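You operate a simulated robot arm through the tools that you are given. There is no shell and no other tool. Be economical: measure what you need, move in short steps, check, and stop when the job is done.

You are at the controls of a simulated two-armed robot. One attempt, no reset.

## Task
Take the rag from the service bench top and lay it out flat on the build bench top.

The check looks at the end state, three seconds after you hand in, the way a careful person would. Anything else that was tipped, shoved, dropped, spilled or broken makes it a failure.

## Robot
Two 7-joint arms with two-finger parallel grippers on one trunk, on a base that drives. Base frame: it is fixed to the floor where the robot stands at the start and does not move with it; the origin is under the middle of the robot, x ahead of it, y to its left, z up. Lengths are in m, angles in degrees, forces in N, time in s.
The left shoulder is at the start at [0.07, 0.163, 1.045], the right one opposite. With the tool pointing down near the work surface each hand reaches from about 0.4 to 0.88 m from the robot's upright axis, wherever it stands, measured 20 degrees to its own side. Places, roughly: build bench top [0.6, 2.7, 0.8]. Payload 3.43 kg a hand.
Tool frame (each hand has its own): the origin (TCP) lies between the finger pads and is the grasp point; the fingertips stand 0.034 m ahead of it; z points along the fingers, y is the line along which they close. Largest opening 0.128 m; finger width 0.024, thickness 0.012; the body of the gripper, 0.048 by 0.13 m, starts 0.096 m behind the TCP.
Orientation is that of the tool frame in the base frame, as [roll, pitch, yaw] about the fixed x, y, z axes, in that order (R = Rz(yaw) Ry(pitch) Rx(roll)). With the fingers straight down and closing along the base's y, the tool's x points along the base's -x, its y along +y and its z along -z.

## Interface
- The arms move only by the tool play_rows. It takes "left_targets", "right_targets" or both (then of equal length, played together; a hand with none holds still); each is a list that holds one entry, the list of rows, each a list of 6 numbers: the shift along the base's x, y, z in units of 150 mm (1.0 is 150 mm), then the turn, a rotation vector about the base's x, y, z in units of 90 degrees (1.0 is 90 degrees). In form: [[[x, y, z, wx, wy, wz], ...]]. A call has 1 to 20 rows; each row is the pose to reach, as a shift and turn from the pose commanded when the call began. "left_claw" and "right_claw" are, for a hand that has rows, the gripper command, from -1 (shut) to 1 (fully open), values between in proportion, set as the call begins (left out, the last holds). A call with a number of a shift or a turn outside -1 to 1 is refused whole. Rows are played at 5 a second. More than 0.05 m and 8.6 degrees between two rows, or a gripper value outside its range, and nothing of the call is played. A pose out of reach is approached as far as the arm can. The call stops where the force on the tool passes 40 N (or 10 N more than at its start, if that is more) or the arm is blocked; 0.2 s more then pass. The fingers move at their own pace (about 0.153 m/s each) and stop on an object; they squeeze with about 31 N. The grip force told is the motor's: it shows also when the fingers shut on nothing. Time passes only in rows, and 0.2 s behind the last, so rows that repeat a pose let the fingers close. It gives the time, the measured TCP pose, the force on the tool (base axes), the opening and the grip force at its end, in the units of the frame above (readings bear some noise).
- Cameras (640 x 400 px; columns grow to the right, rows downward): "scene" is now at [0.1358, 0.0065, 1.2656]; the picture's right is [0.07, -1.00, 0.00], its down [-0.64, -0.04, -0.77] and it looks along [0.77, 0.05, -0.64] (base axes); focal length 262 px, centre (320, 200). "left" rides on the left gripper at [0.076, 0.011, -0.16] in its tool frame; the picture's right is [-0.15, 0.99, 0.00], its down [-0.88, -0.13, -0.46] and it looks along [-0.45, -0.07, 0.89] (tool axes); focal length 234 px, centre (320, 200). "right" rides on the right gripper at [0.076, -0.011, -0.16] in its tool frame; the picture's right is [0.15, 0.99, 0.00], its down [-0.88, 0.13, -0.46] and it looks along [-0.45, 0.07, 0.89] (tool axes); focal length 234 px, centre (320, 200). There is no depth. A picture from a camera that has moved, and an enlarged one, comes with that camera's place and axes in the base frame and with its lens.
- capture(camera): a new picture of that camera. The clock stands still meanwhile.
- raise_lower(by): slides the trunk up (or, below 0, down) by that many m; the arms and the scene camera ride with it, the base frame stays. It gives what a move gives, with no picture.
- drive_base(legs): drives the robot by 1 to 6 legs, each [ahead, left, turn to the left] in m, m and degrees, along the robot's own axes; the way and the turn of a leg run together, so that a leg with both is an arc; at most 1.5 m and 180 degrees a leg. The arms and the cameras ride along, it lands a little off, and it stops where it bumps. It gives what a move gives.
- pan_tilt(pan, tilt): turns the head with the scene camera to pan (to the left, within 86 degrees either way) and tilt (down, from -29 to 69), counted from straight ahead of the robot. It gives what a move gives.
- zoom(camera, box): a new picture of the part [left, top, right, bottom] of that camera's present view, enlarged. The clock stands still meanwhile.
- close_job(): hands the job in; it is judged then, once.

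Work in short steps. Places have to be worked out from the pictures, the camera data and where the tool is seen: move nearer, look again, correct. Check each grasp and each placing, and mend what went wrong. You have 120 turns and 92 pictures in all, those below and enlarged ones among them. Open the grippers and draw the arms clear of the work before you hand the job in, unless the task says otherwise; then end with one line.

The tools are called as name(argument=value, ...) on one line, values as JSON. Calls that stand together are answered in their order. play_rows: Moves the arms, as the interface text tells. Its arguments: {"type":"object","properties":{"left_targets":{"type":"array"},"left_claw":{"type":"number"},"right_targets":{"type":"array"},"right_claw":{"type":"number"}},"required":[]} The other tools are called the same way: raise_lower (by) slides the trunk up or down; drive_base (legs) drives the base; pan_tilt (pan, tilt) turns the head that bears the scene camera; capture (camera) takes a picture; zoom (camera, box) takes an enlarged picture of a part of a camera's view; close_job () hands the job in.

At the start:

```text
time_s: 0.0
left_position: [0.7049, 0.2197, 1.0405]
left_orientation: [180.0, 0.0, -179.9]
left_wrist_force: [0.3, 0.1, 0.1]
left_grip_width: 0.1277
left_grasp_force: 0.1
right_position: [0.6861, -0.2332, 1.0399]
right_orientation: [179.9, -0.1, 180.0]
right_wrist_force: [-0.7, -0.2, 0.0]
right_grip_width: 0.1278
right_grasp_force: 0.0
trunk travel left (down, up): [-0.525, 0.415]
robot x, y, heading: [0.0021, 0.0033, 0.1]
head pan, tilt: [3.7, 39.9]
```

scene: 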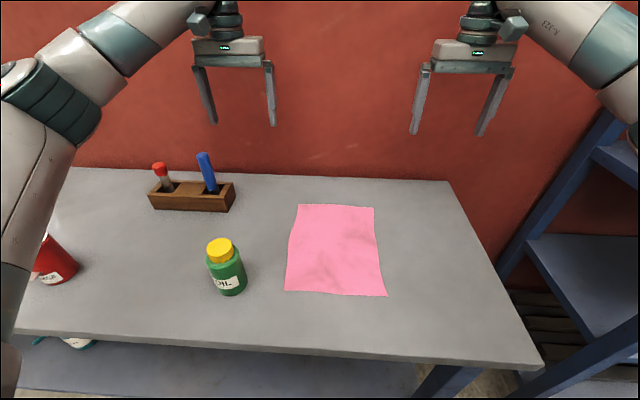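
right: 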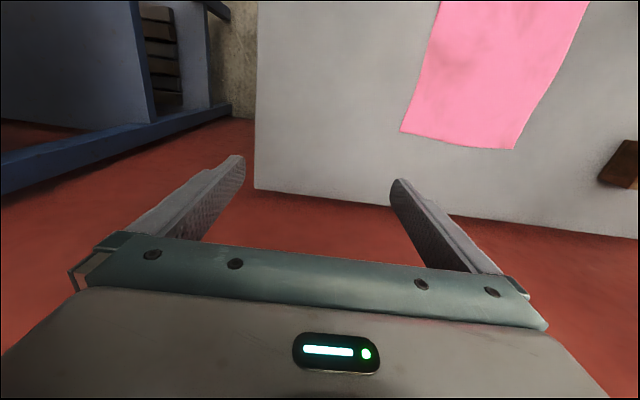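
left: 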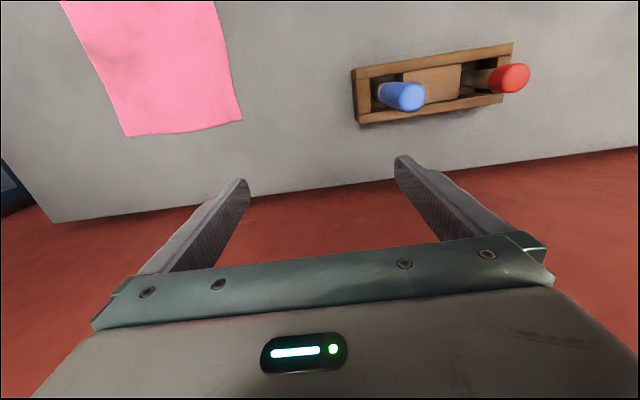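

The rag lies at about x 0.44–0.73, y −0.12–0.11 on the bench. First I look towards the build bench on the left to plan the trip.

pan_tilt(pan=75, tilt=20)

capture(camera="scene")

```text
time_s: 1.4
left_position: [0.7041, 0.2201, 1.0393]
left_orientation: [-179.9, 0.0, -179.9]
left_wrist_force: [0.2, -0.9, 0.2]
left_grip_width: 0.1282
left_grasp_force: 0.1
right_position: [0.686, -0.2333, 1.0399]
right_orientation: [180.0, 0.0, -179.9]
right_wrist_force: [-0.4, -0.2, -0.7]
right_grip_width: 0.1279
right_grasp_force: 0.1
trunk travel left (down, up): [-0.525, 0.415]
robot x, y, heading: [-0.0005, 0.003, -0.1]
head pan, tilt: [75.0, 20.0]
```

```text
88 pictures are left
camera scene: at [0.0751, 0.0908, 1.2968], right [0.97, -0.26, 0.0], down [-0.09, -0.33, -0.94], along [0.24, 0.91, -0.34], focal length 262 px, centre (320, 200)
```

scene: 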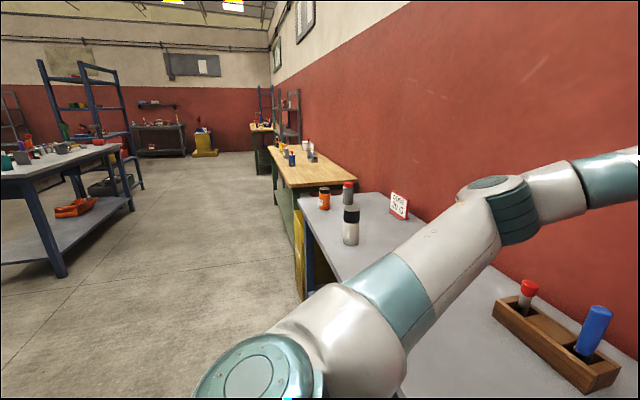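

The wooden build bench is further along the same wall, so I can strafe left to it later. Now I turn the head back and bring both hands over the rag's far corners, at a safe height, with narrower openings.

pan_tilt(pan=0, tilt=40)

play_rows(left_targets=[[[0.01, -0.2, -0.25, 0, 0, 0], [0.02, -0.45, -0.5, 0, 0, 0], [0.03, -0.7, -0.75, 0, 0, 0], [0.04, -0.9, -1.0, 0, 0, 0], [0.04, -0.9, -1.0, 0, 0, 0]]], right_targets=[[[0.04, 0.2, -0.25, 0, 0, 0], [0.08, 0.45, -0.5, 0, 0, 0], [0.12, 0.7, -0.75, 0, 0, 0], [0.16, 0.95, -1.0, 0, 0, 0], [0.16, 0.95, -1.0, 0, 0, 0]]], left_claw=-0.3, right_claw=-0.3)

capture(camera="scene")

capture(camera="left")

capture(camera="right")

```text
time_s: 2.9
left_position: [0.7058, 0.2199, 1.0403]
left_orientation: [180.0, 0.0, -179.8]
left_wrist_force: [-0.1, 0.1, 0.3]
left_grip_width: 0.128
left_grasp_force: 0.1
right_position: [0.6864, -0.2322, 1.0415]
right_orientation: [-180.0, 0.0, 179.9]
right_wrist_force: [0.2, 0.7, 0.1]
right_grip_width: 0.1281
right_grasp_force: 0.0
trunk travel left (down, up): [-0.525, 0.415]
robot x, y, heading: [0.0005, 0.0001, -0.1]
head pan, tilt: [0.0, 40.0]
```

```text
refused: row 2 steps farther than a row can; nothing moved
```

```text
87 pictures are left
camera scene: at [0.1359, 0.001, 1.2654], right [0.0, -1.0, 0.0], down [-0.64, 0.0, -0.77], along [0.77, 0.0, -0.64], focal length 262 px, centre (320, 200)
```

scene: 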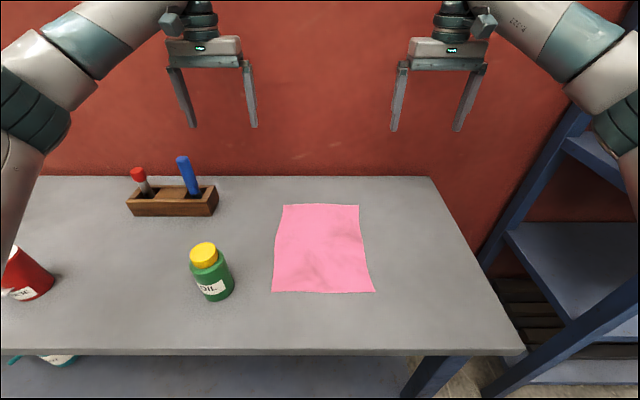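

```text
86 pictures are left
camera left: at [0.6292, 0.2314, 1.1992], right [0.15, 0.99, 0.0], down [0.88, -0.13, 0.46], along [0.45, -0.07, -0.89], focal length 234 px, centre (320, 200)
```

left: 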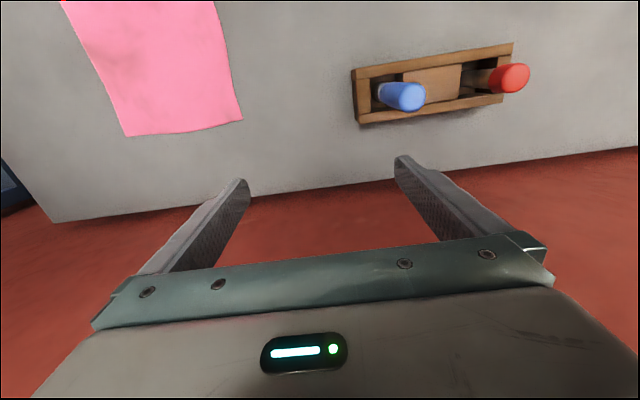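

```text
85 pictures are left
camera right: at [0.6111, -0.2446, 1.1997], right [-0.15, 0.99, 0.0], down [0.88, 0.13, 0.46], along [0.45, 0.07, -0.89], focal length 234 px, centre (320, 200)
```

right: 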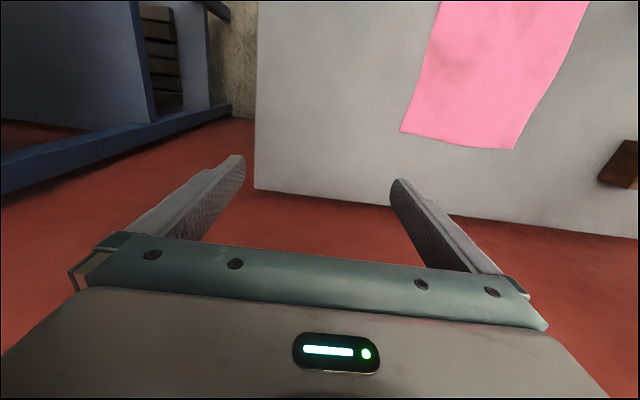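

Cross-checking scene and wrist views shows the table surface is really near z≈0.805, so the rag spans x 0.41–0.67, y ±0.10. I move the hands over points 2 cm inside the far corners, at hover height.

play_rows(left_targets=[[[-0.076, -0.187, -0.147, 0, 0, 0], [-0.152, -0.373, -0.293, 0, 0, 0], [-0.228, -0.56, -0.44, 0, 0, 0], [-0.304, -0.747, -0.587, 0, 0, 0], [-0.38, -0.933, -0.733, 0, 0, 0], [-0.38, -0.933, -0.733, 0, 0, 0]]], right_targets=[[[-0.05, 0.2, -0.147, 0, 0, 0], [-0.1, 0.4, -0.293, 0, 0, 0], [-0.15, 0.6, -0.44, 0, 0, 0], [-0.2, 0.8, -0.587, 0, 0, 0], [-0.253, 1.0, -0.733, 0, 0, 0], [-0.253, 1.0, -0.733, 0, 0, 0]]], left_claw=-0.45, right_claw=-0.45)

capture(camera="scene")

capture(camera="left")

capture(camera="right")

```text
time_s: 4.3
left_position: [0.6496, 0.0793, 0.93]
left_orientation: [-180.0, 0.0, -179.8]
left_wrist_force: [-0.7, 0.5, -0.2]
left_grip_width: 0.0353
left_grasp_force: 0.1
right_position: [0.6479, -0.0816, 0.9313]
right_orientation: [-180.0, 0.0, 179.9]
right_wrist_force: [-0.1, -0.6, -0.2]
right_grip_width: 0.0353
right_grasp_force: 0.0
trunk travel left (down, up): [-0.525, 0.415]
robot x, y, heading: [0.0017, 0.0, 0.2]
head pan, tilt: [0.0, 40.0]
```

```text
84 pictures are left
camera scene: at [0.1354, 0.0009, 1.2655], right [0.0, -1.0, 0.0], down [-0.64, 0.0, -0.77], along [0.77, 0.0, -0.64], focal length 262 px, centre (320, 200)
```

scene: 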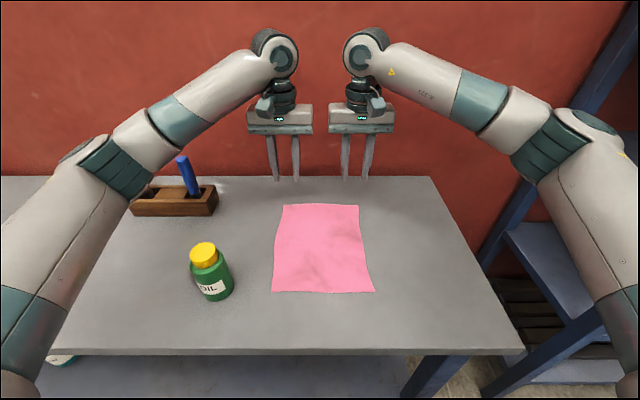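

```text
83 pictures are left
camera left: at [0.5726, 0.0912, 1.0888], right [0.15, 0.99, 0.0], down [0.88, -0.13, 0.46], along [0.45, -0.07, -0.89], focal length 234 px, centre (320, 200)
```

left: 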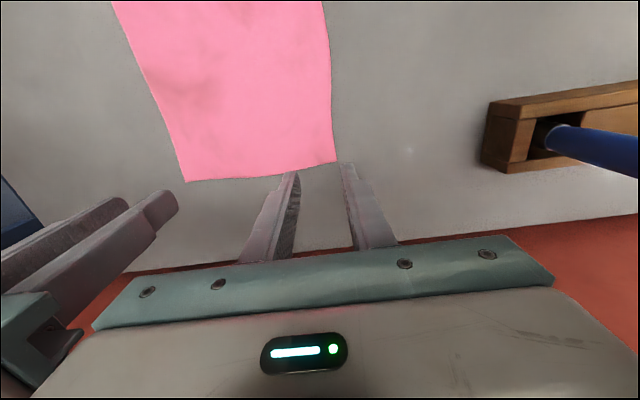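

```text
82 pictures are left
camera right: at [0.5737, -0.0932, 1.0914], right [-0.15, 0.99, 0.0], down [0.88, 0.13, 0.46], along [0.45, 0.07, -0.89], focal length 234 px, centre (320, 200)
```

right: 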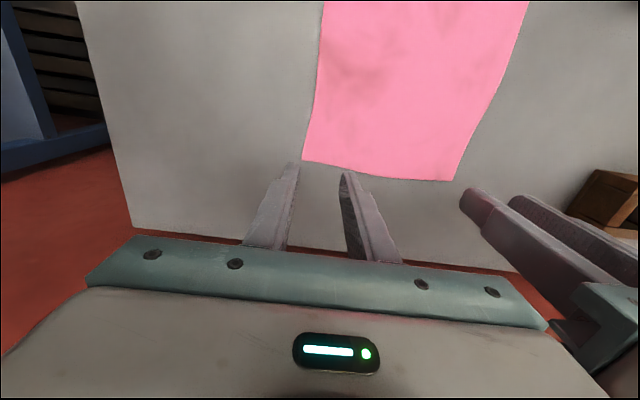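

Wrist views agree: the far edge is at x≈0.667, corners at y≈0.096 and −0.10. I narrow the openings and lower close to the cloth.

play_rows(left_targets=[[[-0.01, -0.01, -0.19, 0, 0, 0], [-0.02, -0.02, -0.38, 0, 0, 0], [-0.02, -0.02, -0.52, 0, 0, 0], [-0.02, -0.02, -0.567, 0, 0, 0], [-0.02, -0.02, -0.567, 0, 0, 0]]], right_targets=[[[-0.01, 0.01, -0.19, 0, 0, 0], [-0.02, 0.02, -0.38, 0, 0, 0], [-0.02, 0.02, -0.52, 0, 0, 0], [-0.02, 0.02, -0.567, 0, 0, 0], [-0.02, 0.02, -0.567, 0, 0, 0]]], left_claw=-0.6, right_claw=-0.6)

capture(camera="left")

capture(camera="right")

```text
time_s: 5.5
left_position: [0.6448, 0.0763, 0.8448]
left_orientation: [180.0, 0.0, -179.9]
left_wrist_force: [-0.2, -0.1, -0.2]
left_grip_width: 0.0258
left_grasp_force: 0.1
right_position: [0.6459, -0.0786, 0.8447]
right_orientation: [180.0, 0.0, -179.9]
right_wrist_force: [-0.6, -0.1, 0.7]
right_grip_width: 0.0256
right_grasp_force: 0.1
trunk travel left (down, up): [-0.525, 0.415]
robot x, y, heading: [0.0003, -0.0007, -0.2]
head pan, tilt: [0.0, 40.0]
```

```text
81 pictures are left
camera left: at [0.5698, 0.0883, 1.0044], right [0.15, 0.99, 0.0], down [0.88, -0.13, 0.46], along [0.45, -0.07, -0.89], focal length 234 px, centre (320, 200)
```

left: 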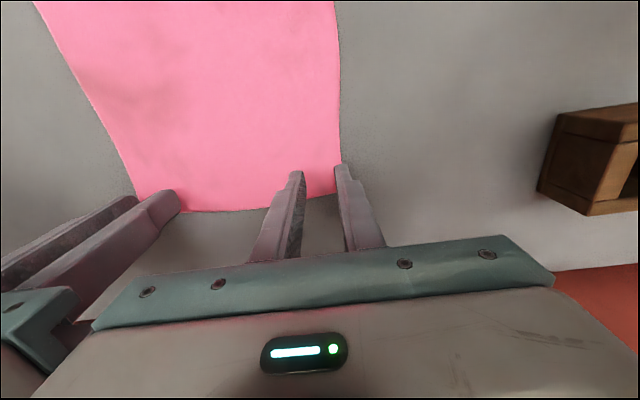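

```text
80 pictures are left
camera right: at [0.5713, -0.0906, 1.0045], right [-0.15, 0.99, 0.0], down [0.88, 0.13, 0.46], along [0.45, 0.07, -0.89], focal length 234 px, centre (320, 200)
```

right: 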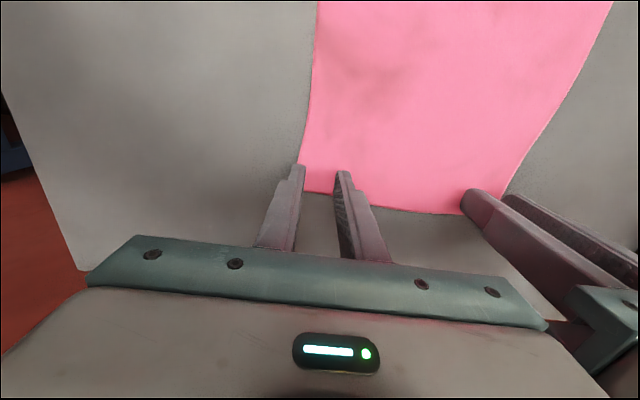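

Fingertips bracket the far corners, a few mm above the cloth. I lower in small steps to feel for contact.

play_rows(left_targets=[[[0, -0.02, -0.02, 0, 0, 0], [0, -0.02, -0.04, 0, 0, 0], [0, -0.02, -0.04, 0, 0, 0]]], right_targets=[[[0, 0.02, -0.02, 0, 0, 0], [0, 0.02, -0.04, 0, 0, 0], [0, 0.02, -0.04, 0, 0, 0]]])

```text
time_s: 6.3
left_position: [0.6454, 0.0741, 0.8399]
left_orientation: [-180.0, 0.0, -179.9]
left_wrist_force: [0.4, -0.1, -0.6]
left_grip_width: 0.0257
left_grasp_force: 0.0
right_position: [0.6457, -0.077, 0.8399]
right_orientation: [180.0, 0.0, 179.9]
right_wrist_force: [-0.5, 0.3, 0.5]
right_grip_width: 0.0256
right_grasp_force: 0.0
trunk travel left (down, up): [-0.525, 0.415]
robot x, y, heading: [0.0026, -0.0011, 0.1]
head pan, tilt: [0.0, 40.0]
```

No contact yet; a little lower.

play_rows(left_targets=[[[0, 0, -0.014, 0, 0, 0], [0, 0, -0.027, 0, 0, 0], [0, 0, -0.027, 0, 0, 0]]], right_targets=[[[0, 0, -0.014, 0, 0, 0], [0, 0, -0.027, 0, 0, 0], [0, 0, -0.027, 0, 0, 0]]])

```text
time_s: 7.1
left_position: [0.6452, 0.0739, 0.8352]
left_orientation: [179.9, 0.0, -179.9]
left_wrist_force: [-0.6, 0.3, 2.9]
left_grip_width: 0.0253
left_grasp_force: 0.0
right_position: [0.6456, -0.0771, 0.8361]
right_orientation: [180.0, 0.0, 179.9]
right_wrist_force: [-0.6, -0.3, 1.4]
right_grip_width: 0.0258
right_grasp_force: 0.0
trunk travel left (down, up): [-0.525, 0.415]
robot x, y, heading: [0.0027, -0.0004, -0.2]
head pan, tilt: [0.0, 40.0]
```

Light contact shows (table ≈0.802). I press 1–2 mm more and shut both grippers.

play_rows(left_targets=[[[0, 0, -0.007, 0, 0, 0], [0, 0, -0.007, 0, 0, 0], [0, 0, -0.007, 0, 0, 0], [0, 0, -0.007, 0, 0, 0]]], right_targets=[[[0, 0, -0.01, 0, 0, 0], [0, 0, -0.01, 0, 0, 0], [0, 0, -0.01, 0, 0, 0], [0, 0, -0.01, 0, 0, 0]]], left_claw=-1, right_claw=-1)

capture(camera="left")

capture(camera="right")

```text
time_s: 8.1
left_position: [0.6438, 0.0751, 0.8359]
left_orientation: [180.0, 0.0, -179.8]
left_wrist_force: [1.8, -0.5, 8.3]
left_grip_width: 0.0
left_grasp_force: 30.7
right_position: [0.6455, -0.0788, 0.8353]
right_orientation: [-180.0, 0.1, 180.0]
right_wrist_force: [2.2, 0.1, 9.9]
right_grip_width: 0.0001
right_grasp_force: 30.9
trunk travel left (down, up): [-0.525, 0.415]
robot x, y, heading: [0.0001, -0.0004, -0.1]
head pan, tilt: [0.0, 40.0]
```

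```text
79 pictures are left
camera left: at [0.5682, 0.0854, 0.9942], right [0.15, 0.99, 0.0], down [0.88, -0.13, 0.46], along [0.45, -0.07, -0.89], focal length 234 px, centre (320, 200)
```

left: 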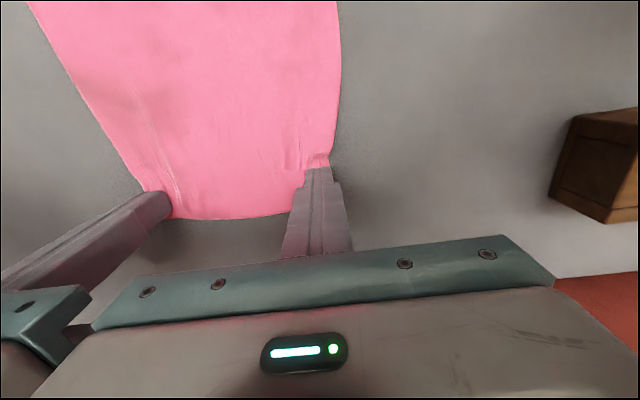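

```text
78 pictures are left
camera right: at [0.5695, -0.0885, 0.9947], right [-0.15, 0.99, 0.0], down [0.88, 0.13, 0.46], along [0.45, 0.07, -0.89], focal length 234 px, centre (320, 200)
```

right: 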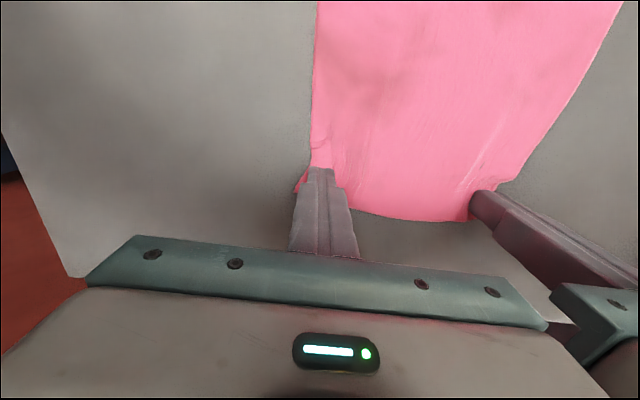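

Folds seem to be pinched at both corners. I lift 12 cm and check.

play_rows(left_targets=[[[0, 0, 0.1, 0, 0, 0], [0, 0, 0.25, 0, 0, 0], [0, 0, 0.4, 0, 0, 0], [0, 0, 0.6, 0, 0, 0], [0, 0, 0.8, 0, 0, 0]]], right_targets=[[[0, 0, 0.1, 0, 0, 0], [0, 0, 0.25, 0, 0, 0], [0, 0, 0.4, 0, 0, 0], [0, 0, 0.6, 0, 0, 0], [0, 0, 0.8, 0, 0, 0]]])

capture(camera="scene")

```text
time_s: 9.3
left_position: [0.6462, 0.0723, 0.9545]
left_orientation: [-180.0, -0.1, -180.0]
left_wrist_force: [-0.4, 0.2, -0.4]
left_grip_width: 0.0
left_grasp_force: 31.3
right_position: [0.6449, -0.077, 0.9534]
right_orientation: [180.0, 0.1, -179.9]
right_wrist_force: [0.1, 0.0, -0.3]
right_grip_width: 0.0
right_grasp_force: 30.8
trunk travel left (down, up): [-0.525, 0.415]
robot x, y, heading: [0.001, 0.0005, -0.2]
head pan, tilt: [0.0, 40.0]
```

```text
77 pictures are left
camera scene: at [0.135, 0.0009, 1.2654], right [0.0, -1.0, 0.0], down [-0.64, 0.0, -0.77], along [0.77, 0.0, -0.64], focal length 262 px, centre (320, 200)
```

scene: 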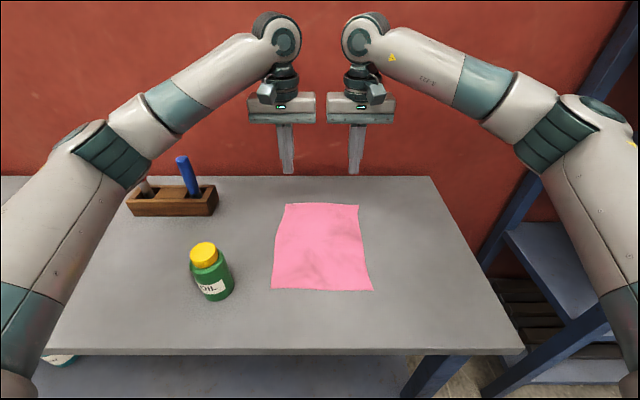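

The cloth slipped out: the pinch was too shallow. I retry with a wider opening, slightly further in, and firmer pressure.

play_rows(left_targets=[[[-0.03, 0, -0.25, 0, 0, 0], [-0.05, 0, -0.5, 0, 0, 0], [-0.05, 0, -0.72, 0, 0, 0], [-0.05, 0, -0.78, 0, 0, 0], [-0.05, 0, -0.81, 0, 0, 0], [-0.05, 0, -0.83, 0, 0, 0]]], right_targets=[[[-0.03, 0.02, -0.25, 0, 0, 0], [-0.05, 0.02, -0.5, 0, 0, 0], [-0.05, 0.02, -0.72, 0, 0, 0], [-0.05, 0.02, -0.78, 0, 0, 0], [-0.05, 0.02, -0.81, 0, 0, 0], [-0.05, 0.02, -0.83, 0, 0, 0]]], left_claw=-0.35, right_claw=-0.35)

play_rows(left_targets=[[[0, 0, -0.01, 0, 0, 0], [0, 0, -0.01, 0, 0, 0], [0, 0, -0.01, 0, 0, 0], [0, 0, 0, 0, 0, 0], [0, 0, 0, 0, 0, 0]]], right_targets=[[[0, 0, -0.01, 0, 0, 0], [0, 0, -0.01, 0, 0, 0], [0, 0, -0.01, 0, 0, 0], [0, 0, 0, 0, 0, 0], [0, 0, 0, 0, 0, 0]]], left_claw=-1, right_claw=-1)

capture(camera="left")

capture(camera="right")

```text
time_s: 10.7
left_position: [0.6367, 0.0742, 0.835]
left_orientation: [-179.9, 0.3, -179.8]
left_wrist_force: [3.4, -0.7, 20.1]
left_grip_width: 0.0415
left_grasp_force: 0.0
right_position: [0.6377, -0.0743, 0.8363]
right_orientation: [179.9, 0.4, -180.0]
right_wrist_force: [5.5, -0.2, 29.1]
right_grip_width: 0.0417
right_grasp_force: 0.1
trunk travel left (down, up): [-0.525, 0.415]
robot x, y, heading: [-0.0019, -0.0029, -0.0]
head pan, tilt: [0.0, 40.0]
```

```text
time_s: 11.1
left_position: [0.6363, 0.067, 0.8356]
left_orientation: [-179.1, 0.6, 179.5]
left_wrist_force: [-1.0, -12.8, 18.1]
left_grip_width: 0.0085
left_grasp_force: 31.6
right_position: [0.6365, -0.067, 0.8359]
right_orientation: [179.1, 0.6, -179.5]
right_wrist_force: [-1.4, 12.7, 16.6]
right_grip_width: 0.0021
right_grasp_force: 31.5
trunk travel left (down, up): [-0.525, 0.415]
robot x, y, heading: [0.0026, 0.0004, 0.1]
head pan, tilt: [0.0, 40.0]
stopped in row 2 (right hand): the force on the tool passed its limit (the readings are from after the stop); the commanded pose is now the measured one
```

```text
76 pictures are left
camera left: at [0.5582, 0.0813, 0.9928], right [0.16, 0.99, -0.01], down [0.87, -0.13, 0.47], along [0.46, -0.09, -0.88], focal length 234 px, centre (320, 200)
```

left: 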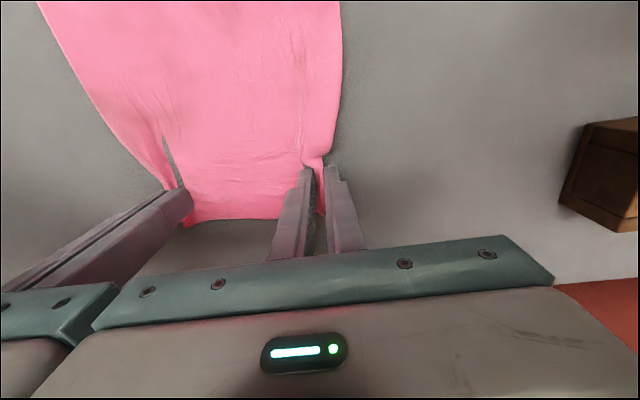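

```text
75 pictures are left
camera right: at [0.5594, -0.082, 0.9939], right [-0.15, 0.99, 0.01], down [0.88, 0.13, 0.47], along [0.46, 0.08, -0.88], focal length 234 px, centre (320, 200)
```

right: 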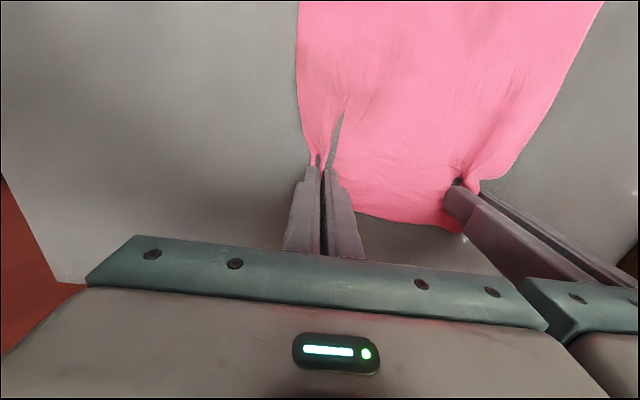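

This time the cloth bunches up clearly between the fingers. I keep the grippers closing while easing pressure upward slightly.

play_rows(left_targets=[[[0, 0, 0.01, 0, 0, 0], [0, 0.0, 0.01, 0, 0, 0], [0, 0.0, 0.01, 0, 0, 0]]], right_targets=[[[0, 0, 0.01, 0, 0, 0], [0, 0.0, 0.01, 0, 0, 0], [0, 0.0, 0.01, 0, 0, 0]]], left_claw=-1, right_claw=-1)

capture(camera="left")

capture(camera="scene")

```text
time_s: 11.9
left_position: [0.6367, 0.0676, 0.8352]
left_orientation: [-179.3, 0.6, 179.6]
left_wrist_force: [1.7, -24.3, 22.5]
left_grip_width: 0.0089
left_grasp_force: 31.1
right_position: [0.6355, -0.0693, 0.8353]
right_orientation: [179.2, 0.5, -179.7]
right_wrist_force: [0.9, 23.7, 16.3]
right_grip_width: 0.0023
right_grasp_force: 30.5
trunk travel left (down, up): [-0.525, 0.415]
robot x, y, heading: [-0.0009, -0.0027, -0.3]
head pan, tilt: [0.0, 40.0]
```

```text
74 pictures are left
camera left: at [0.5583, 0.0811, 0.993], right [0.15, 0.99, -0.01], down [0.88, -0.13, 0.47], along [0.46, -0.08, -0.89], focal length 234 px, centre (320, 200)
```

left: 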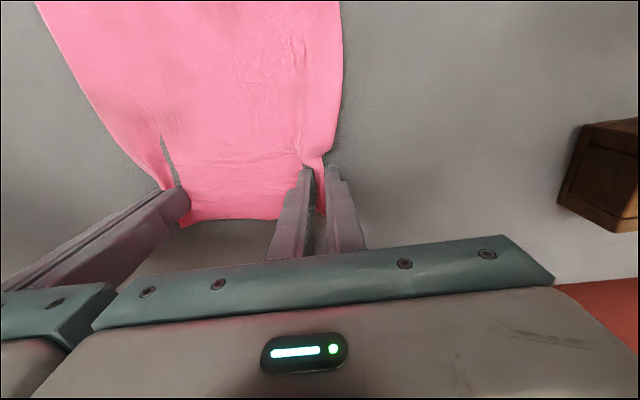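

```text
73 pictures are left
camera scene: at [0.1323, 0.0006, 1.266], right [0.0, -1.0, 0.0], down [-0.64, 0.0, -0.77], along [0.77, 0.0, -0.64], focal length 262 px, centre (320, 200)
```

scene: 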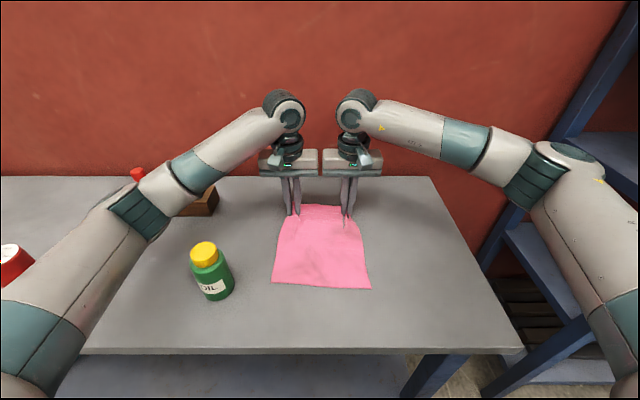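

The readings show the taut cloth pulls the hands together, so both have hold. I lift slowly, letting hands stay where they are.

play_rows(left_targets=[[[0, 0, 0.03, 0, 0, 0], [0, 0.0, 0.08, 0, 0, 0], [0, 0.0, 0.15, 0, 0, 0], [0, 0.0, 0.25, 0, 0, 0]]], right_targets=[[[0, 0, 0.03, 0, 0, 0], [0, 0.0, 0.08, 0, 0, 0], [0, 0.0, 0.15, 0, 0, 0], [0, 0.0, 0.25, 0, 0, 0]]])

capture(camera="scene")

capture(camera="left")

```text
time_s: 12.9
left_position: [0.6367, 0.0685, 0.8703]
left_orientation: [-179.4, 0.3, 179.7]
left_wrist_force: [0.5, -26.3, 0.1]
left_grip_width: 0.009
left_grasp_force: 30.8
right_position: [0.6375, -0.07, 0.871]
right_orientation: [179.3, 0.4, -179.7]
right_wrist_force: [0.2, 26.8, 0.4]
right_grip_width: 0.0027
right_grasp_force: 30.9
trunk travel left (down, up): [-0.525, 0.415]
robot x, y, heading: [0.0025, -0.0006, 0.1]
head pan, tilt: [0.0, 40.0]
```

```text
72 pictures are left
camera scene: at [0.1352, 0.0007, 1.2654], right [0.0, -1.0, 0.0], down [-0.64, 0.0, -0.77], along [0.77, 0.0, -0.64], focal length 262 px, centre (320, 200)
```

scene: 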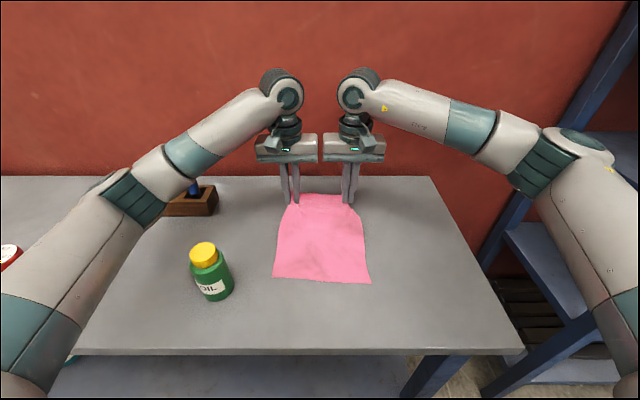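

```text
71 pictures are left
camera left: at [0.5599, 0.0819, 1.0287], right [0.15, 0.99, -0.01], down [0.88, -0.13, 0.46], along [0.45, -0.08, -0.89], focal length 234 px, centre (320, 200)
```

left: 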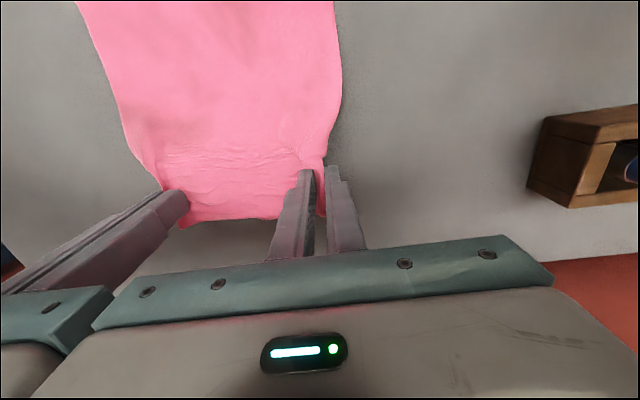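

The rag comes up with both hands. Tension of 26 N between hands is high, so I ease them 2 mm inward each while lifting more.

play_rows(left_targets=[[[0, -0.014, 0.1, 0, 0, 0], [0, -0.014, 0.25, 0, 0, 0], [0, -0.014, 0.4, 0, 0, 0], [0, -0.014, 0.55, 0, 0, 0]]], right_targets=[[[0, 0.014, 0.1, 0, 0, 0], [0, 0.014, 0.25, 0, 0, 0], [0, 0.014, 0.4, 0, 0, 0], [0, 0.014, 0.55, 0, 0, 0]]])

capture(camera="scene")

```text
time_s: 13.9
left_position: [0.6374, 0.0662, 0.9526]
left_orientation: [-179.5, 0.2, 179.7]
left_wrist_force: [-0.3, -13.6, 0.0]
left_grip_width: 0.0083
left_grasp_force: 31.3
right_position: [0.6384, -0.0688, 0.9548]
right_orientation: [179.3, 0.3, -179.8]
right_wrist_force: [-0.1, 12.4, 0.0]
right_grip_width: 0.0025
right_grasp_force: 31.0
trunk travel left (down, up): [-0.525, 0.415]
robot x, y, heading: [-0.0012, -0.0015, -0.0]
head pan, tilt: [0.0, 40.0]
```

```text
70 pictures are left
camera scene: at [0.1349, 0.0007, 1.2655], right [0.0, -1.0, 0.0], down [-0.64, 0.0, -0.77], along [0.77, 0.0, -0.64], focal length 262 px, centre (320, 200)
```

scene: 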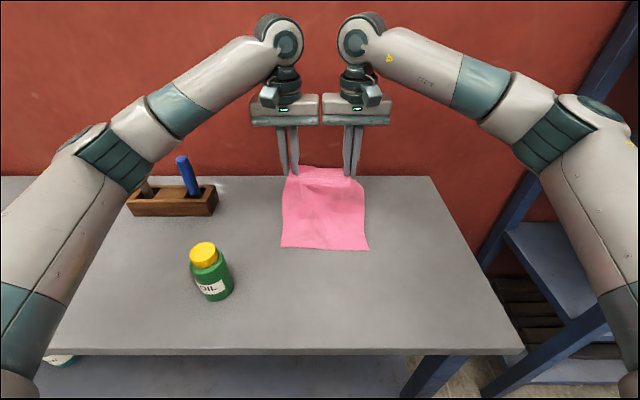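

Good hold, tension easing. I lift a further 14 cm by arm, then raise the trunk so the hem clears everything.

play_rows(left_targets=[[[0, -0.007, 0.25, 0, 0, 0], [0, -0.007, 0.5, 0, 0, 0], [0, -0.007, 0.75, 0, 0, 0], [0, -0.007, 0.95, 0, 0, 0]]], right_targets=[[[0, 0.007, 0.25, 0, 0, 0], [0, 0.007, 0.5, 0, 0, 0], [0, 0.007, 0.75, 0, 0, 0], [0, 0.007, 0.95, 0, 0, 0]]])

raise_lower(by=0.12)

capture(camera="scene")

```text
time_s: 14.9
left_position: [0.6361, 0.0658, 1.0963]
left_orientation: [-179.4, 0.2, 179.8]
left_wrist_force: [-0.4, -10.1, -0.1]
left_grip_width: 0.0026
left_grasp_force: 30.7
right_position: [0.6338, -0.0648, 1.095]
right_orientation: [179.3, 0.4, -179.7]
right_wrist_force: [0.1, 9.4, -0.2]
right_grip_width: 0.0026
right_grasp_force: 31.2
trunk travel left (down, up): [-0.525, 0.415]
robot x, y, heading: [0.0001, -0.0009, 0.1]
head pan, tilt: [0.0, 40.0]
```

```text
time_s: 16.4
left_position: [0.6388, 0.0643, 1.2154]
left_orientation: [-179.6, 0.2, 179.7]
left_wrist_force: [0.5, -9.5, -0.9]
left_grip_width: 0.0025
left_grasp_force: 31.6
right_position: [0.6365, -0.0648, 1.2154]
right_orientation: [179.4, 0.2, -179.7]
right_wrist_force: [0.6, 9.6, 0.1]
right_grip_width: 0.0023
right_grasp_force: 30.8
trunk travel left (down, up): [-0.645, 0.295]
robot x, y, heading: [0.0006, 0.0026, -0.1]
head pan, tilt: [0.0, 40.0]
```

```text
69 pictures are left
camera scene: at [0.1361, 0.0007, 1.3853], right [0.0, -1.0, 0.0], down [-0.64, 0.0, -0.77], along [0.77, 0.0, -0.64], focal length 262 px, centre (320, 200)
```

scene: 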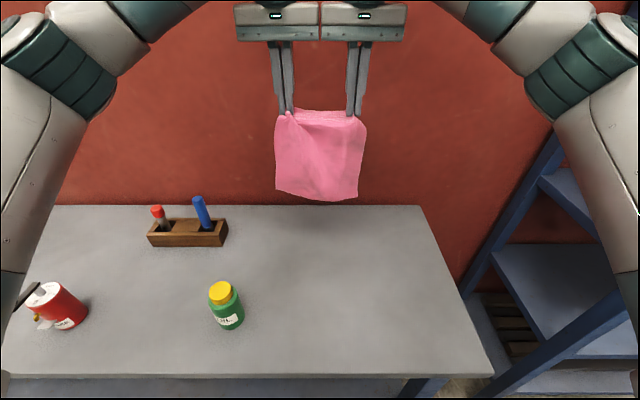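

The rag hangs freely from both hands. I back away from the bench and look left at the build bench.

drive_base(legs=[[-0.45, 0, 0]])

pan_tilt(pan=65, tilt=22)

capture(camera="scene")

```text
time_s: 19.2
left_position: [0.1822, 0.0621, 1.2161]
left_orientation: [-179.6, 0.3, 179.2]
left_wrist_force: [-0.3, -9.3, 0.0]
left_grip_width: 0.0026
left_grasp_force: 30.8
right_position: [0.1787, -0.0682, 1.2141]
right_orientation: [179.4, 0.2, 179.8]
right_wrist_force: [0.0, 10.3, -0.9]
right_grip_width: 0.0025
right_grasp_force: 30.9
trunk travel left (down, up): [-0.645, 0.295]
robot x, y, heading: [-0.4581, 0.0026, -0.5]
head pan, tilt: [0.0, 40.0]
```

```text
time_s: 20.6
left_position: [0.1817, 0.0619, 1.215]
left_orientation: [-179.4, 0.3, 179.3]
left_wrist_force: [-0.8, -8.8, -0.5]
left_grip_width: 0.0024
left_grasp_force: 31.2
right_position: [0.1782, -0.0683, 1.2142]
right_orientation: [179.3, 0.1, 179.8]
right_wrist_force: [-0.4, 8.0, -0.4]
right_grip_width: 0.0025
right_grasp_force: 30.7
trunk travel left (down, up): [-0.645, 0.295]
robot x, y, heading: [-0.4566, 0.0061, -0.5]
head pan, tilt: [65.0, 22.0]
```

```text
68 pictures are left
camera scene: at [-0.3657, 0.0861, 1.4136], right [0.9, -0.43, 0.0], down [-0.16, -0.34, -0.93], along [0.4, 0.84, -0.37], focal length 262 px, centre (320, 200)
```

scene: 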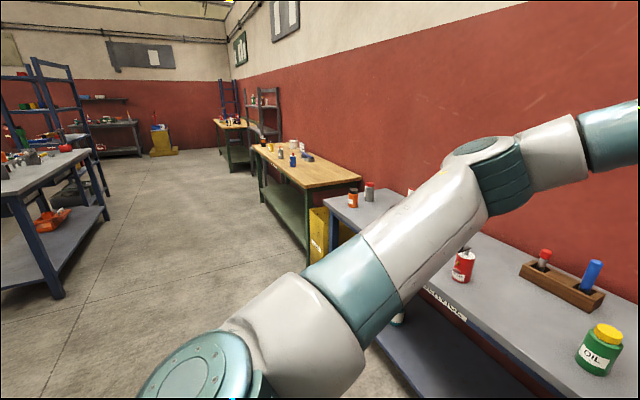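

The aisle is clear. I strafe left about 2.1 m and look at the build bench from ahead.

drive_base(legs=[[0, 1.1, 0], [0, 1.0, 0.5]])

pan_tilt(pan=25, tilt=32)

capture(camera="scene")

```text
time_s: 31.0
left_position: [0.2067, 2.1804, 1.215]
left_orientation: [-179.4, 0.3, 179.8]
left_wrist_force: [-0.9, -8.6, -0.2]
left_grip_width: 0.0026
left_grasp_force: 31.5
right_position: [0.2045, 2.0497, 1.2149]
right_orientation: [179.3, 0.2, -179.6]
right_wrist_force: [0.0, 8.9, 0.3]
right_grip_width: 0.0021
right_grasp_force: 31.2
trunk travel left (down, up): [-0.645, 0.295]
robot x, y, heading: [-0.4315, 2.1124, -0.1]
head pan, tilt: [65.0, 22.0]
```

```text
time_s: 32.1
left_position: [0.2074, 2.1802, 1.2158]
left_orientation: [-179.3, 0.2, 179.7]
left_wrist_force: [0.0, -7.8, 0.1]
left_grip_width: 0.0023
left_grasp_force: 31.0
right_position: [0.2056, 2.0517, 1.2147]
right_orientation: [179.3, 0.3, -179.6]
right_wrist_force: [-0.3, 7.2, 0.0]
right_grip_width: 0.0024
right_grasp_force: 31.4
trunk travel left (down, up): [-0.645, 0.295]
robot x, y, heading: [-0.4333, 2.1139, 0.3]
head pan, tilt: [25.0, 32.0]
```

```text
67 pictures are left
camera scene: at [-0.2991, 2.1534, 1.3976], right [0.42, -0.91, 0.0], down [-0.48, -0.23, -0.85], along [0.77, 0.36, -0.53], focal length 262 px, centre (320, 200)
```

scene: 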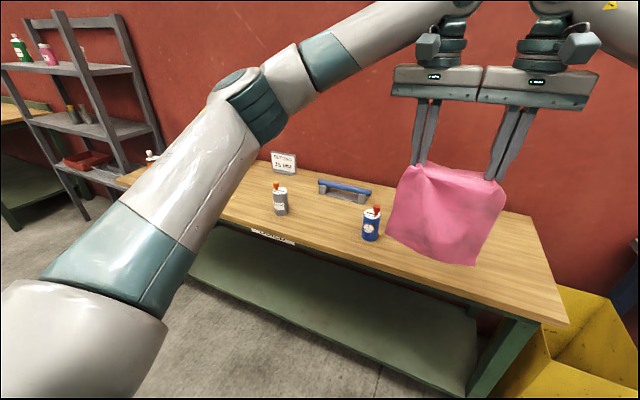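

The free part of the build bench spans about y 1.76–2.2, x 0.31–0.82; the blue bottle is at y≈2.29. I shift right 0.13 m and drive ahead so the rag hangs above that free area.

drive_base(legs=[[0, -0.13, 0], [0.4, 0, 0]])

pan_tilt(pan=0, tilt=45)

capture(camera="scene")

capture(camera="left")

```text
time_s: 35.5
left_position: [0.6065, 2.057, 1.2158]
left_orientation: [-179.5, 0.3, -179.8]
left_wrist_force: [0.2, -8.5, 0.4]
left_grip_width: 0.0023
left_grasp_force: 31.0
right_position: [0.6049, 1.929, 1.2157]
right_orientation: [179.3, 0.2, -179.2]
right_wrist_force: [0.4, 7.3, -0.8]
right_grip_width: 0.0023
right_grasp_force: 31.0
trunk travel left (down, up): [-0.645, 0.295]
robot x, y, heading: [-0.0337, 1.9853, 0.5]
head pan, tilt: [25.0, 32.0]
```

```text
time_s: 36.4
left_position: [0.6076, 2.0585, 1.2157]
left_orientation: [-179.4, 0.2, -179.7]
left_wrist_force: [0.2, -5.6, -0.4]
left_grip_width: 0.0025
left_grasp_force: 30.9
right_position: [0.604, 1.9296, 1.2152]
right_orientation: [179.3, 0.2, -179.0]
right_wrist_force: [0.1, 6.1, -0.2]
right_grip_width: 0.0021
right_grasp_force: 31.7
trunk travel left (down, up): [-0.645, 0.295]
robot x, y, heading: [-0.0329, 1.9869, 0.4]
head pan, tilt: [0.0, 45.0]
```

```text
66 pictures are left
camera scene: at [0.1011, 1.9897, 1.3782], right [0.01, -1.0, 0.0], down [-0.71, -0.01, -0.71], along [0.71, 0.01, -0.71], focal length 262 px, centre (320, 200)
```

scene: 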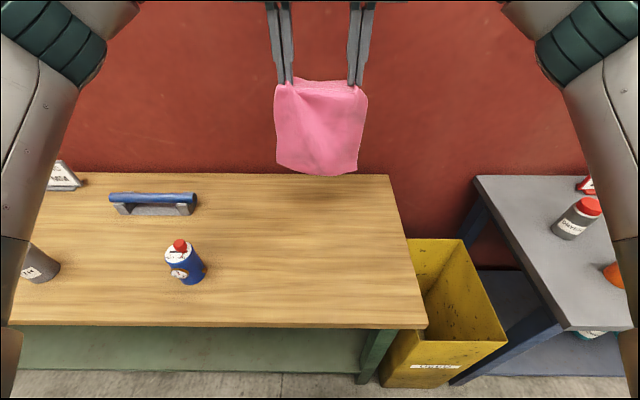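

```text
65 pictures are left
camera left: at [0.5298, 2.0711, 1.3735], right [0.14, 0.99, -0.01], down [0.88, -0.12, 0.46], along [0.45, -0.07, -0.89], focal length 234 px, centre (320, 200)
```

left: 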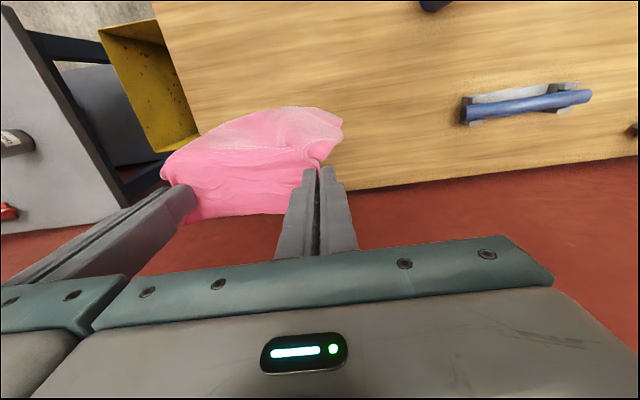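

The bench top is at z≈0.795 and the hem hangs ~0.216 m below the fingertips. I bring the hands back and down so the hem almost reaches the bench at x≈0.45.

play_rows(left_targets=[[[-0.2, 0, 0, 0, 0, 0], [-0.4, 0, -0.1, 0, 0, 0], [-0.6, 0, -0.25, 0, 0, 0], [-0.8, 0, -0.45, 0, 0, 0], [-1.0, 0, -0.65, 0, 0, 0], [-1.0, 0, -0.9, 0, 0, 0], [-1.0, 0, -0.9, 0, 0, 0]]], right_targets=[[[-0.2, 0, 0, 0, 0, 0], [-0.4, 0, -0.1, 0, 0, 0], [-0.6, 0, -0.25, 0, 0, 0], [-0.8, 0, -0.45, 0, 0, 0], [-1.0, 0, -0.65, 0, 0, 0], [-1.0, 0, -0.9, 0, 0, 0], [-1.0, 0, -0.9, 0, 0, 0]]])

capture(camera="scene")

```text
time_s: 38.0
left_position: [0.4549, 2.0576, 1.0803]
left_orientation: [-179.5, 0.3, -179.7]
left_wrist_force: [-0.7, -9.5, 0.0]
left_grip_width: 0.0025
left_grasp_force: 30.7
right_position: [0.4543, 1.9271, 1.0808]
right_orientation: [179.3, 0.4, -179.2]
right_wrist_force: [0.4, 9.2, 0.9]
right_grip_width: 0.0022
right_grasp_force: 31.1
trunk travel left (down, up): [-0.645, 0.295]
robot x, y, heading: [-0.03, 1.9882, 0.7]
head pan, tilt: [0.0, 45.0]
```

```text
64 pictures are left
camera scene: at [0.1001, 1.9896, 1.3783], right [0.01, -1.0, 0.0], down [-0.71, -0.01, -0.71], along [0.71, 0.01, -0.71], focal length 262 px, centre (320, 200)
```

scene: 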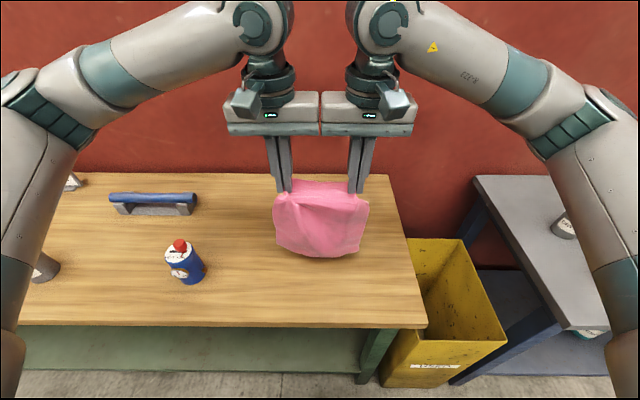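

The hem is a few cm above the bench. I sweep the hands forward and down so the rag lays out behind them.

play_rows(left_targets=[[[0.067, 0, -0.173, 0, 0, 0], [0.267, 0, -0.307, 0, 0, 0], [0.533, 0, -0.407, 0, 0, 0], [0.767, 0, -0.54, 0, 0, 0], [0.967, 0, -0.707, 0, 0, 0]]], right_targets=[[[0.067, 0, -0.173, 0, 0, 0], [0.267, 0, -0.307, 0, 0, 0], [0.533, 0, -0.407, 0, 0, 0], [0.767, 0, -0.54, 0, 0, 0], [0.967, 0, -0.707, 0, 0, 0]]])

capture(camera="scene")

```text
time_s: 39.2
left_position: [0.6057, 2.0565, 0.9715]
left_orientation: [-179.6, 0.3, -179.8]
left_wrist_force: [-0.4, -6.6, 0.4]
left_grip_width: 0.0024
left_grasp_force: 31.0
right_position: [0.603, 1.927, 0.9718]
right_orientation: [179.3, 0.0, -179.1]
right_wrist_force: [-0.3, 6.8, -0.1]
right_grip_width: 0.0023
right_grasp_force: 31.1
trunk travel left (down, up): [-0.645, 0.295]
robot x, y, heading: [-0.0301, 1.9867, 0.6]
head pan, tilt: [0.0, 45.0]
```

```text
63 pictures are left
camera scene: at [0.1035, 1.9896, 1.378], right [0.01, -1.0, 0.0], down [-0.71, -0.01, -0.71], along [0.71, 0.01, -0.71], focal length 262 px, centre (320, 200)
```

scene: 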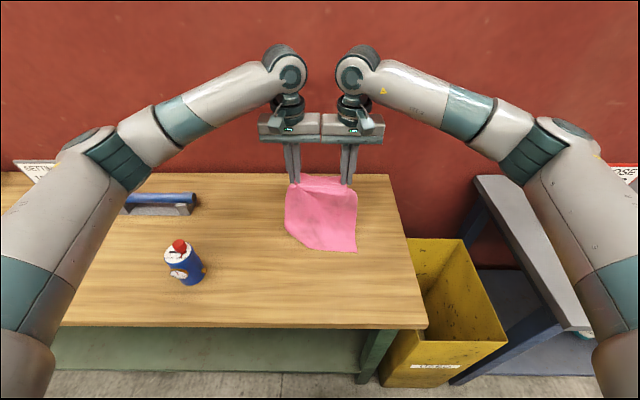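

The hem is resting on the bench at x≈0.5. I continue forward and down until the fingertips are just above the bench.

play_rows(left_targets=[[[0.12, 0, -0.167, 0, 0, 0], [0.24, 0, -0.3, 0, 0, 0], [0.37, 0, -0.433, 0, 0, 0], [0.48, 0, -0.6, 0, 0, 0], [0.58, 0, -0.767, 0, 0, 0], [0.64, 0, -0.867, 0, 0, 0]]], right_targets=[[[0.12, 0, -0.167, 0, 0, 0], [0.24, 0, -0.3, 0, 0, 0], [0.37, 0, -0.433, 0, 0, 0], [0.48, 0, -0.6, 0, 0, 0], [0.58, 0, -0.767, 0, 0, 0], [0.64, 0, -0.867, 0, 0, 0]]])

capture(camera="scene")

capture(camera="left")

```text
time_s: 40.6
left_position: [0.6984, 2.0585, 0.8422]
left_orientation: [-179.4, 0.2, -179.8]
left_wrist_force: [-0.5, -9.7, -0.1]
left_grip_width: 0.0026
left_grasp_force: 31.6
right_position: [0.6963, 1.9277, 0.8432]
right_orientation: [179.3, 0.2, -179.1]
right_wrist_force: [0.2, 9.5, 0.6]
right_grip_width: 0.0026
right_grasp_force: 30.6
trunk travel left (down, up): [-0.645, 0.295]
robot x, y, heading: [-0.0303, 1.9894, 0.6]
head pan, tilt: [0.0, 45.0]
```

```text
62 pictures are left
camera scene: at [0.1022, 1.9896, 1.3781], right [0.01, -1.0, 0.0], down [-0.71, -0.01, -0.71], along [0.71, 0.01, -0.71], focal length 262 px, centre (320, 200)
```

scene: 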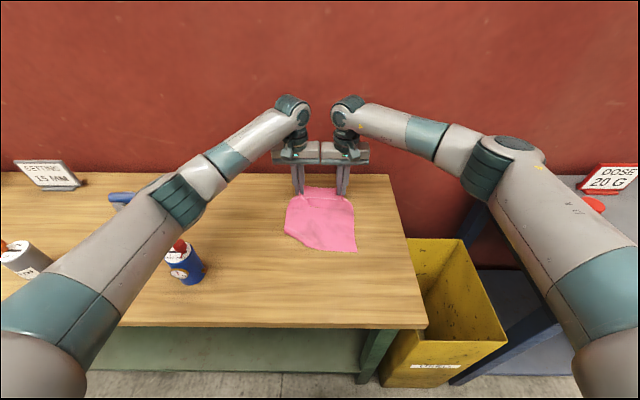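

```text
61 pictures are left
camera left: at [0.6224, 2.0714, 1.0015], right [0.14, 0.99, -0.01], down [0.88, -0.12, 0.46], along [0.45, -0.08, -0.89], focal length 234 px, centre (320, 200)
```

left: 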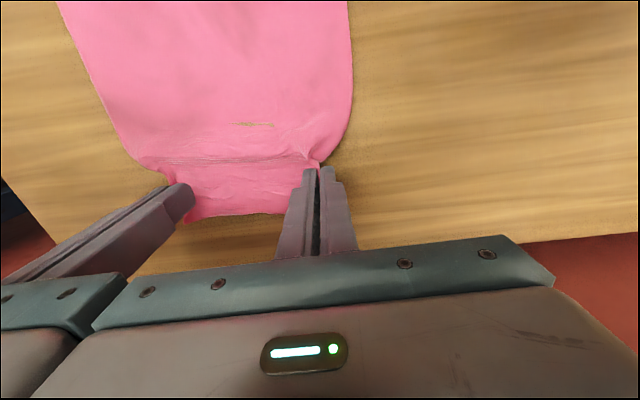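

Close to down. I zoom in on the near hem and the blue bottle to check for folds or contact.

zoom(camera="scene", box=[240, 160, 400, 260])

zoom(camera="scene", box=[80, 170, 240, 300])

```text
4.00 times, centred on (320, 210) of scene
camera zoom: at [0.1022, 1.9896, 1.3781], right [0.01, -1.0, 0.0], down [-0.71, -0.01, -0.71], along [0.71, 0.01, -0.71], focal length 1047 px, centre (320, 160)
```

zoom: 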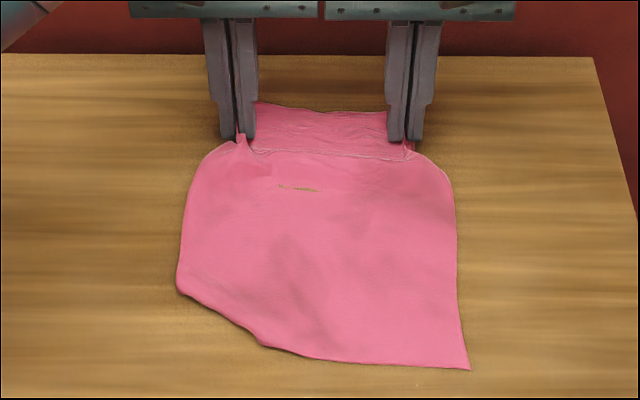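

```text
3.08 times, centred on (160, 235) of scene
camera zoom: at [0.1022, 1.9896, 1.3781], right [0.01, -1.0, 0.0], down [-0.71, -0.01, -0.71], along [0.71, 0.01, -0.71], focal length 805 px, centre (812, 92)
```

zoom: 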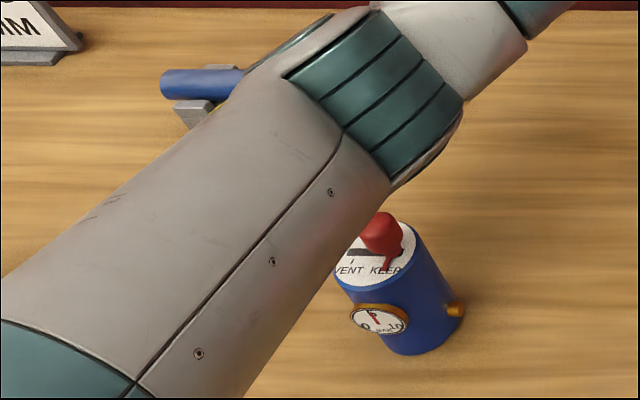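

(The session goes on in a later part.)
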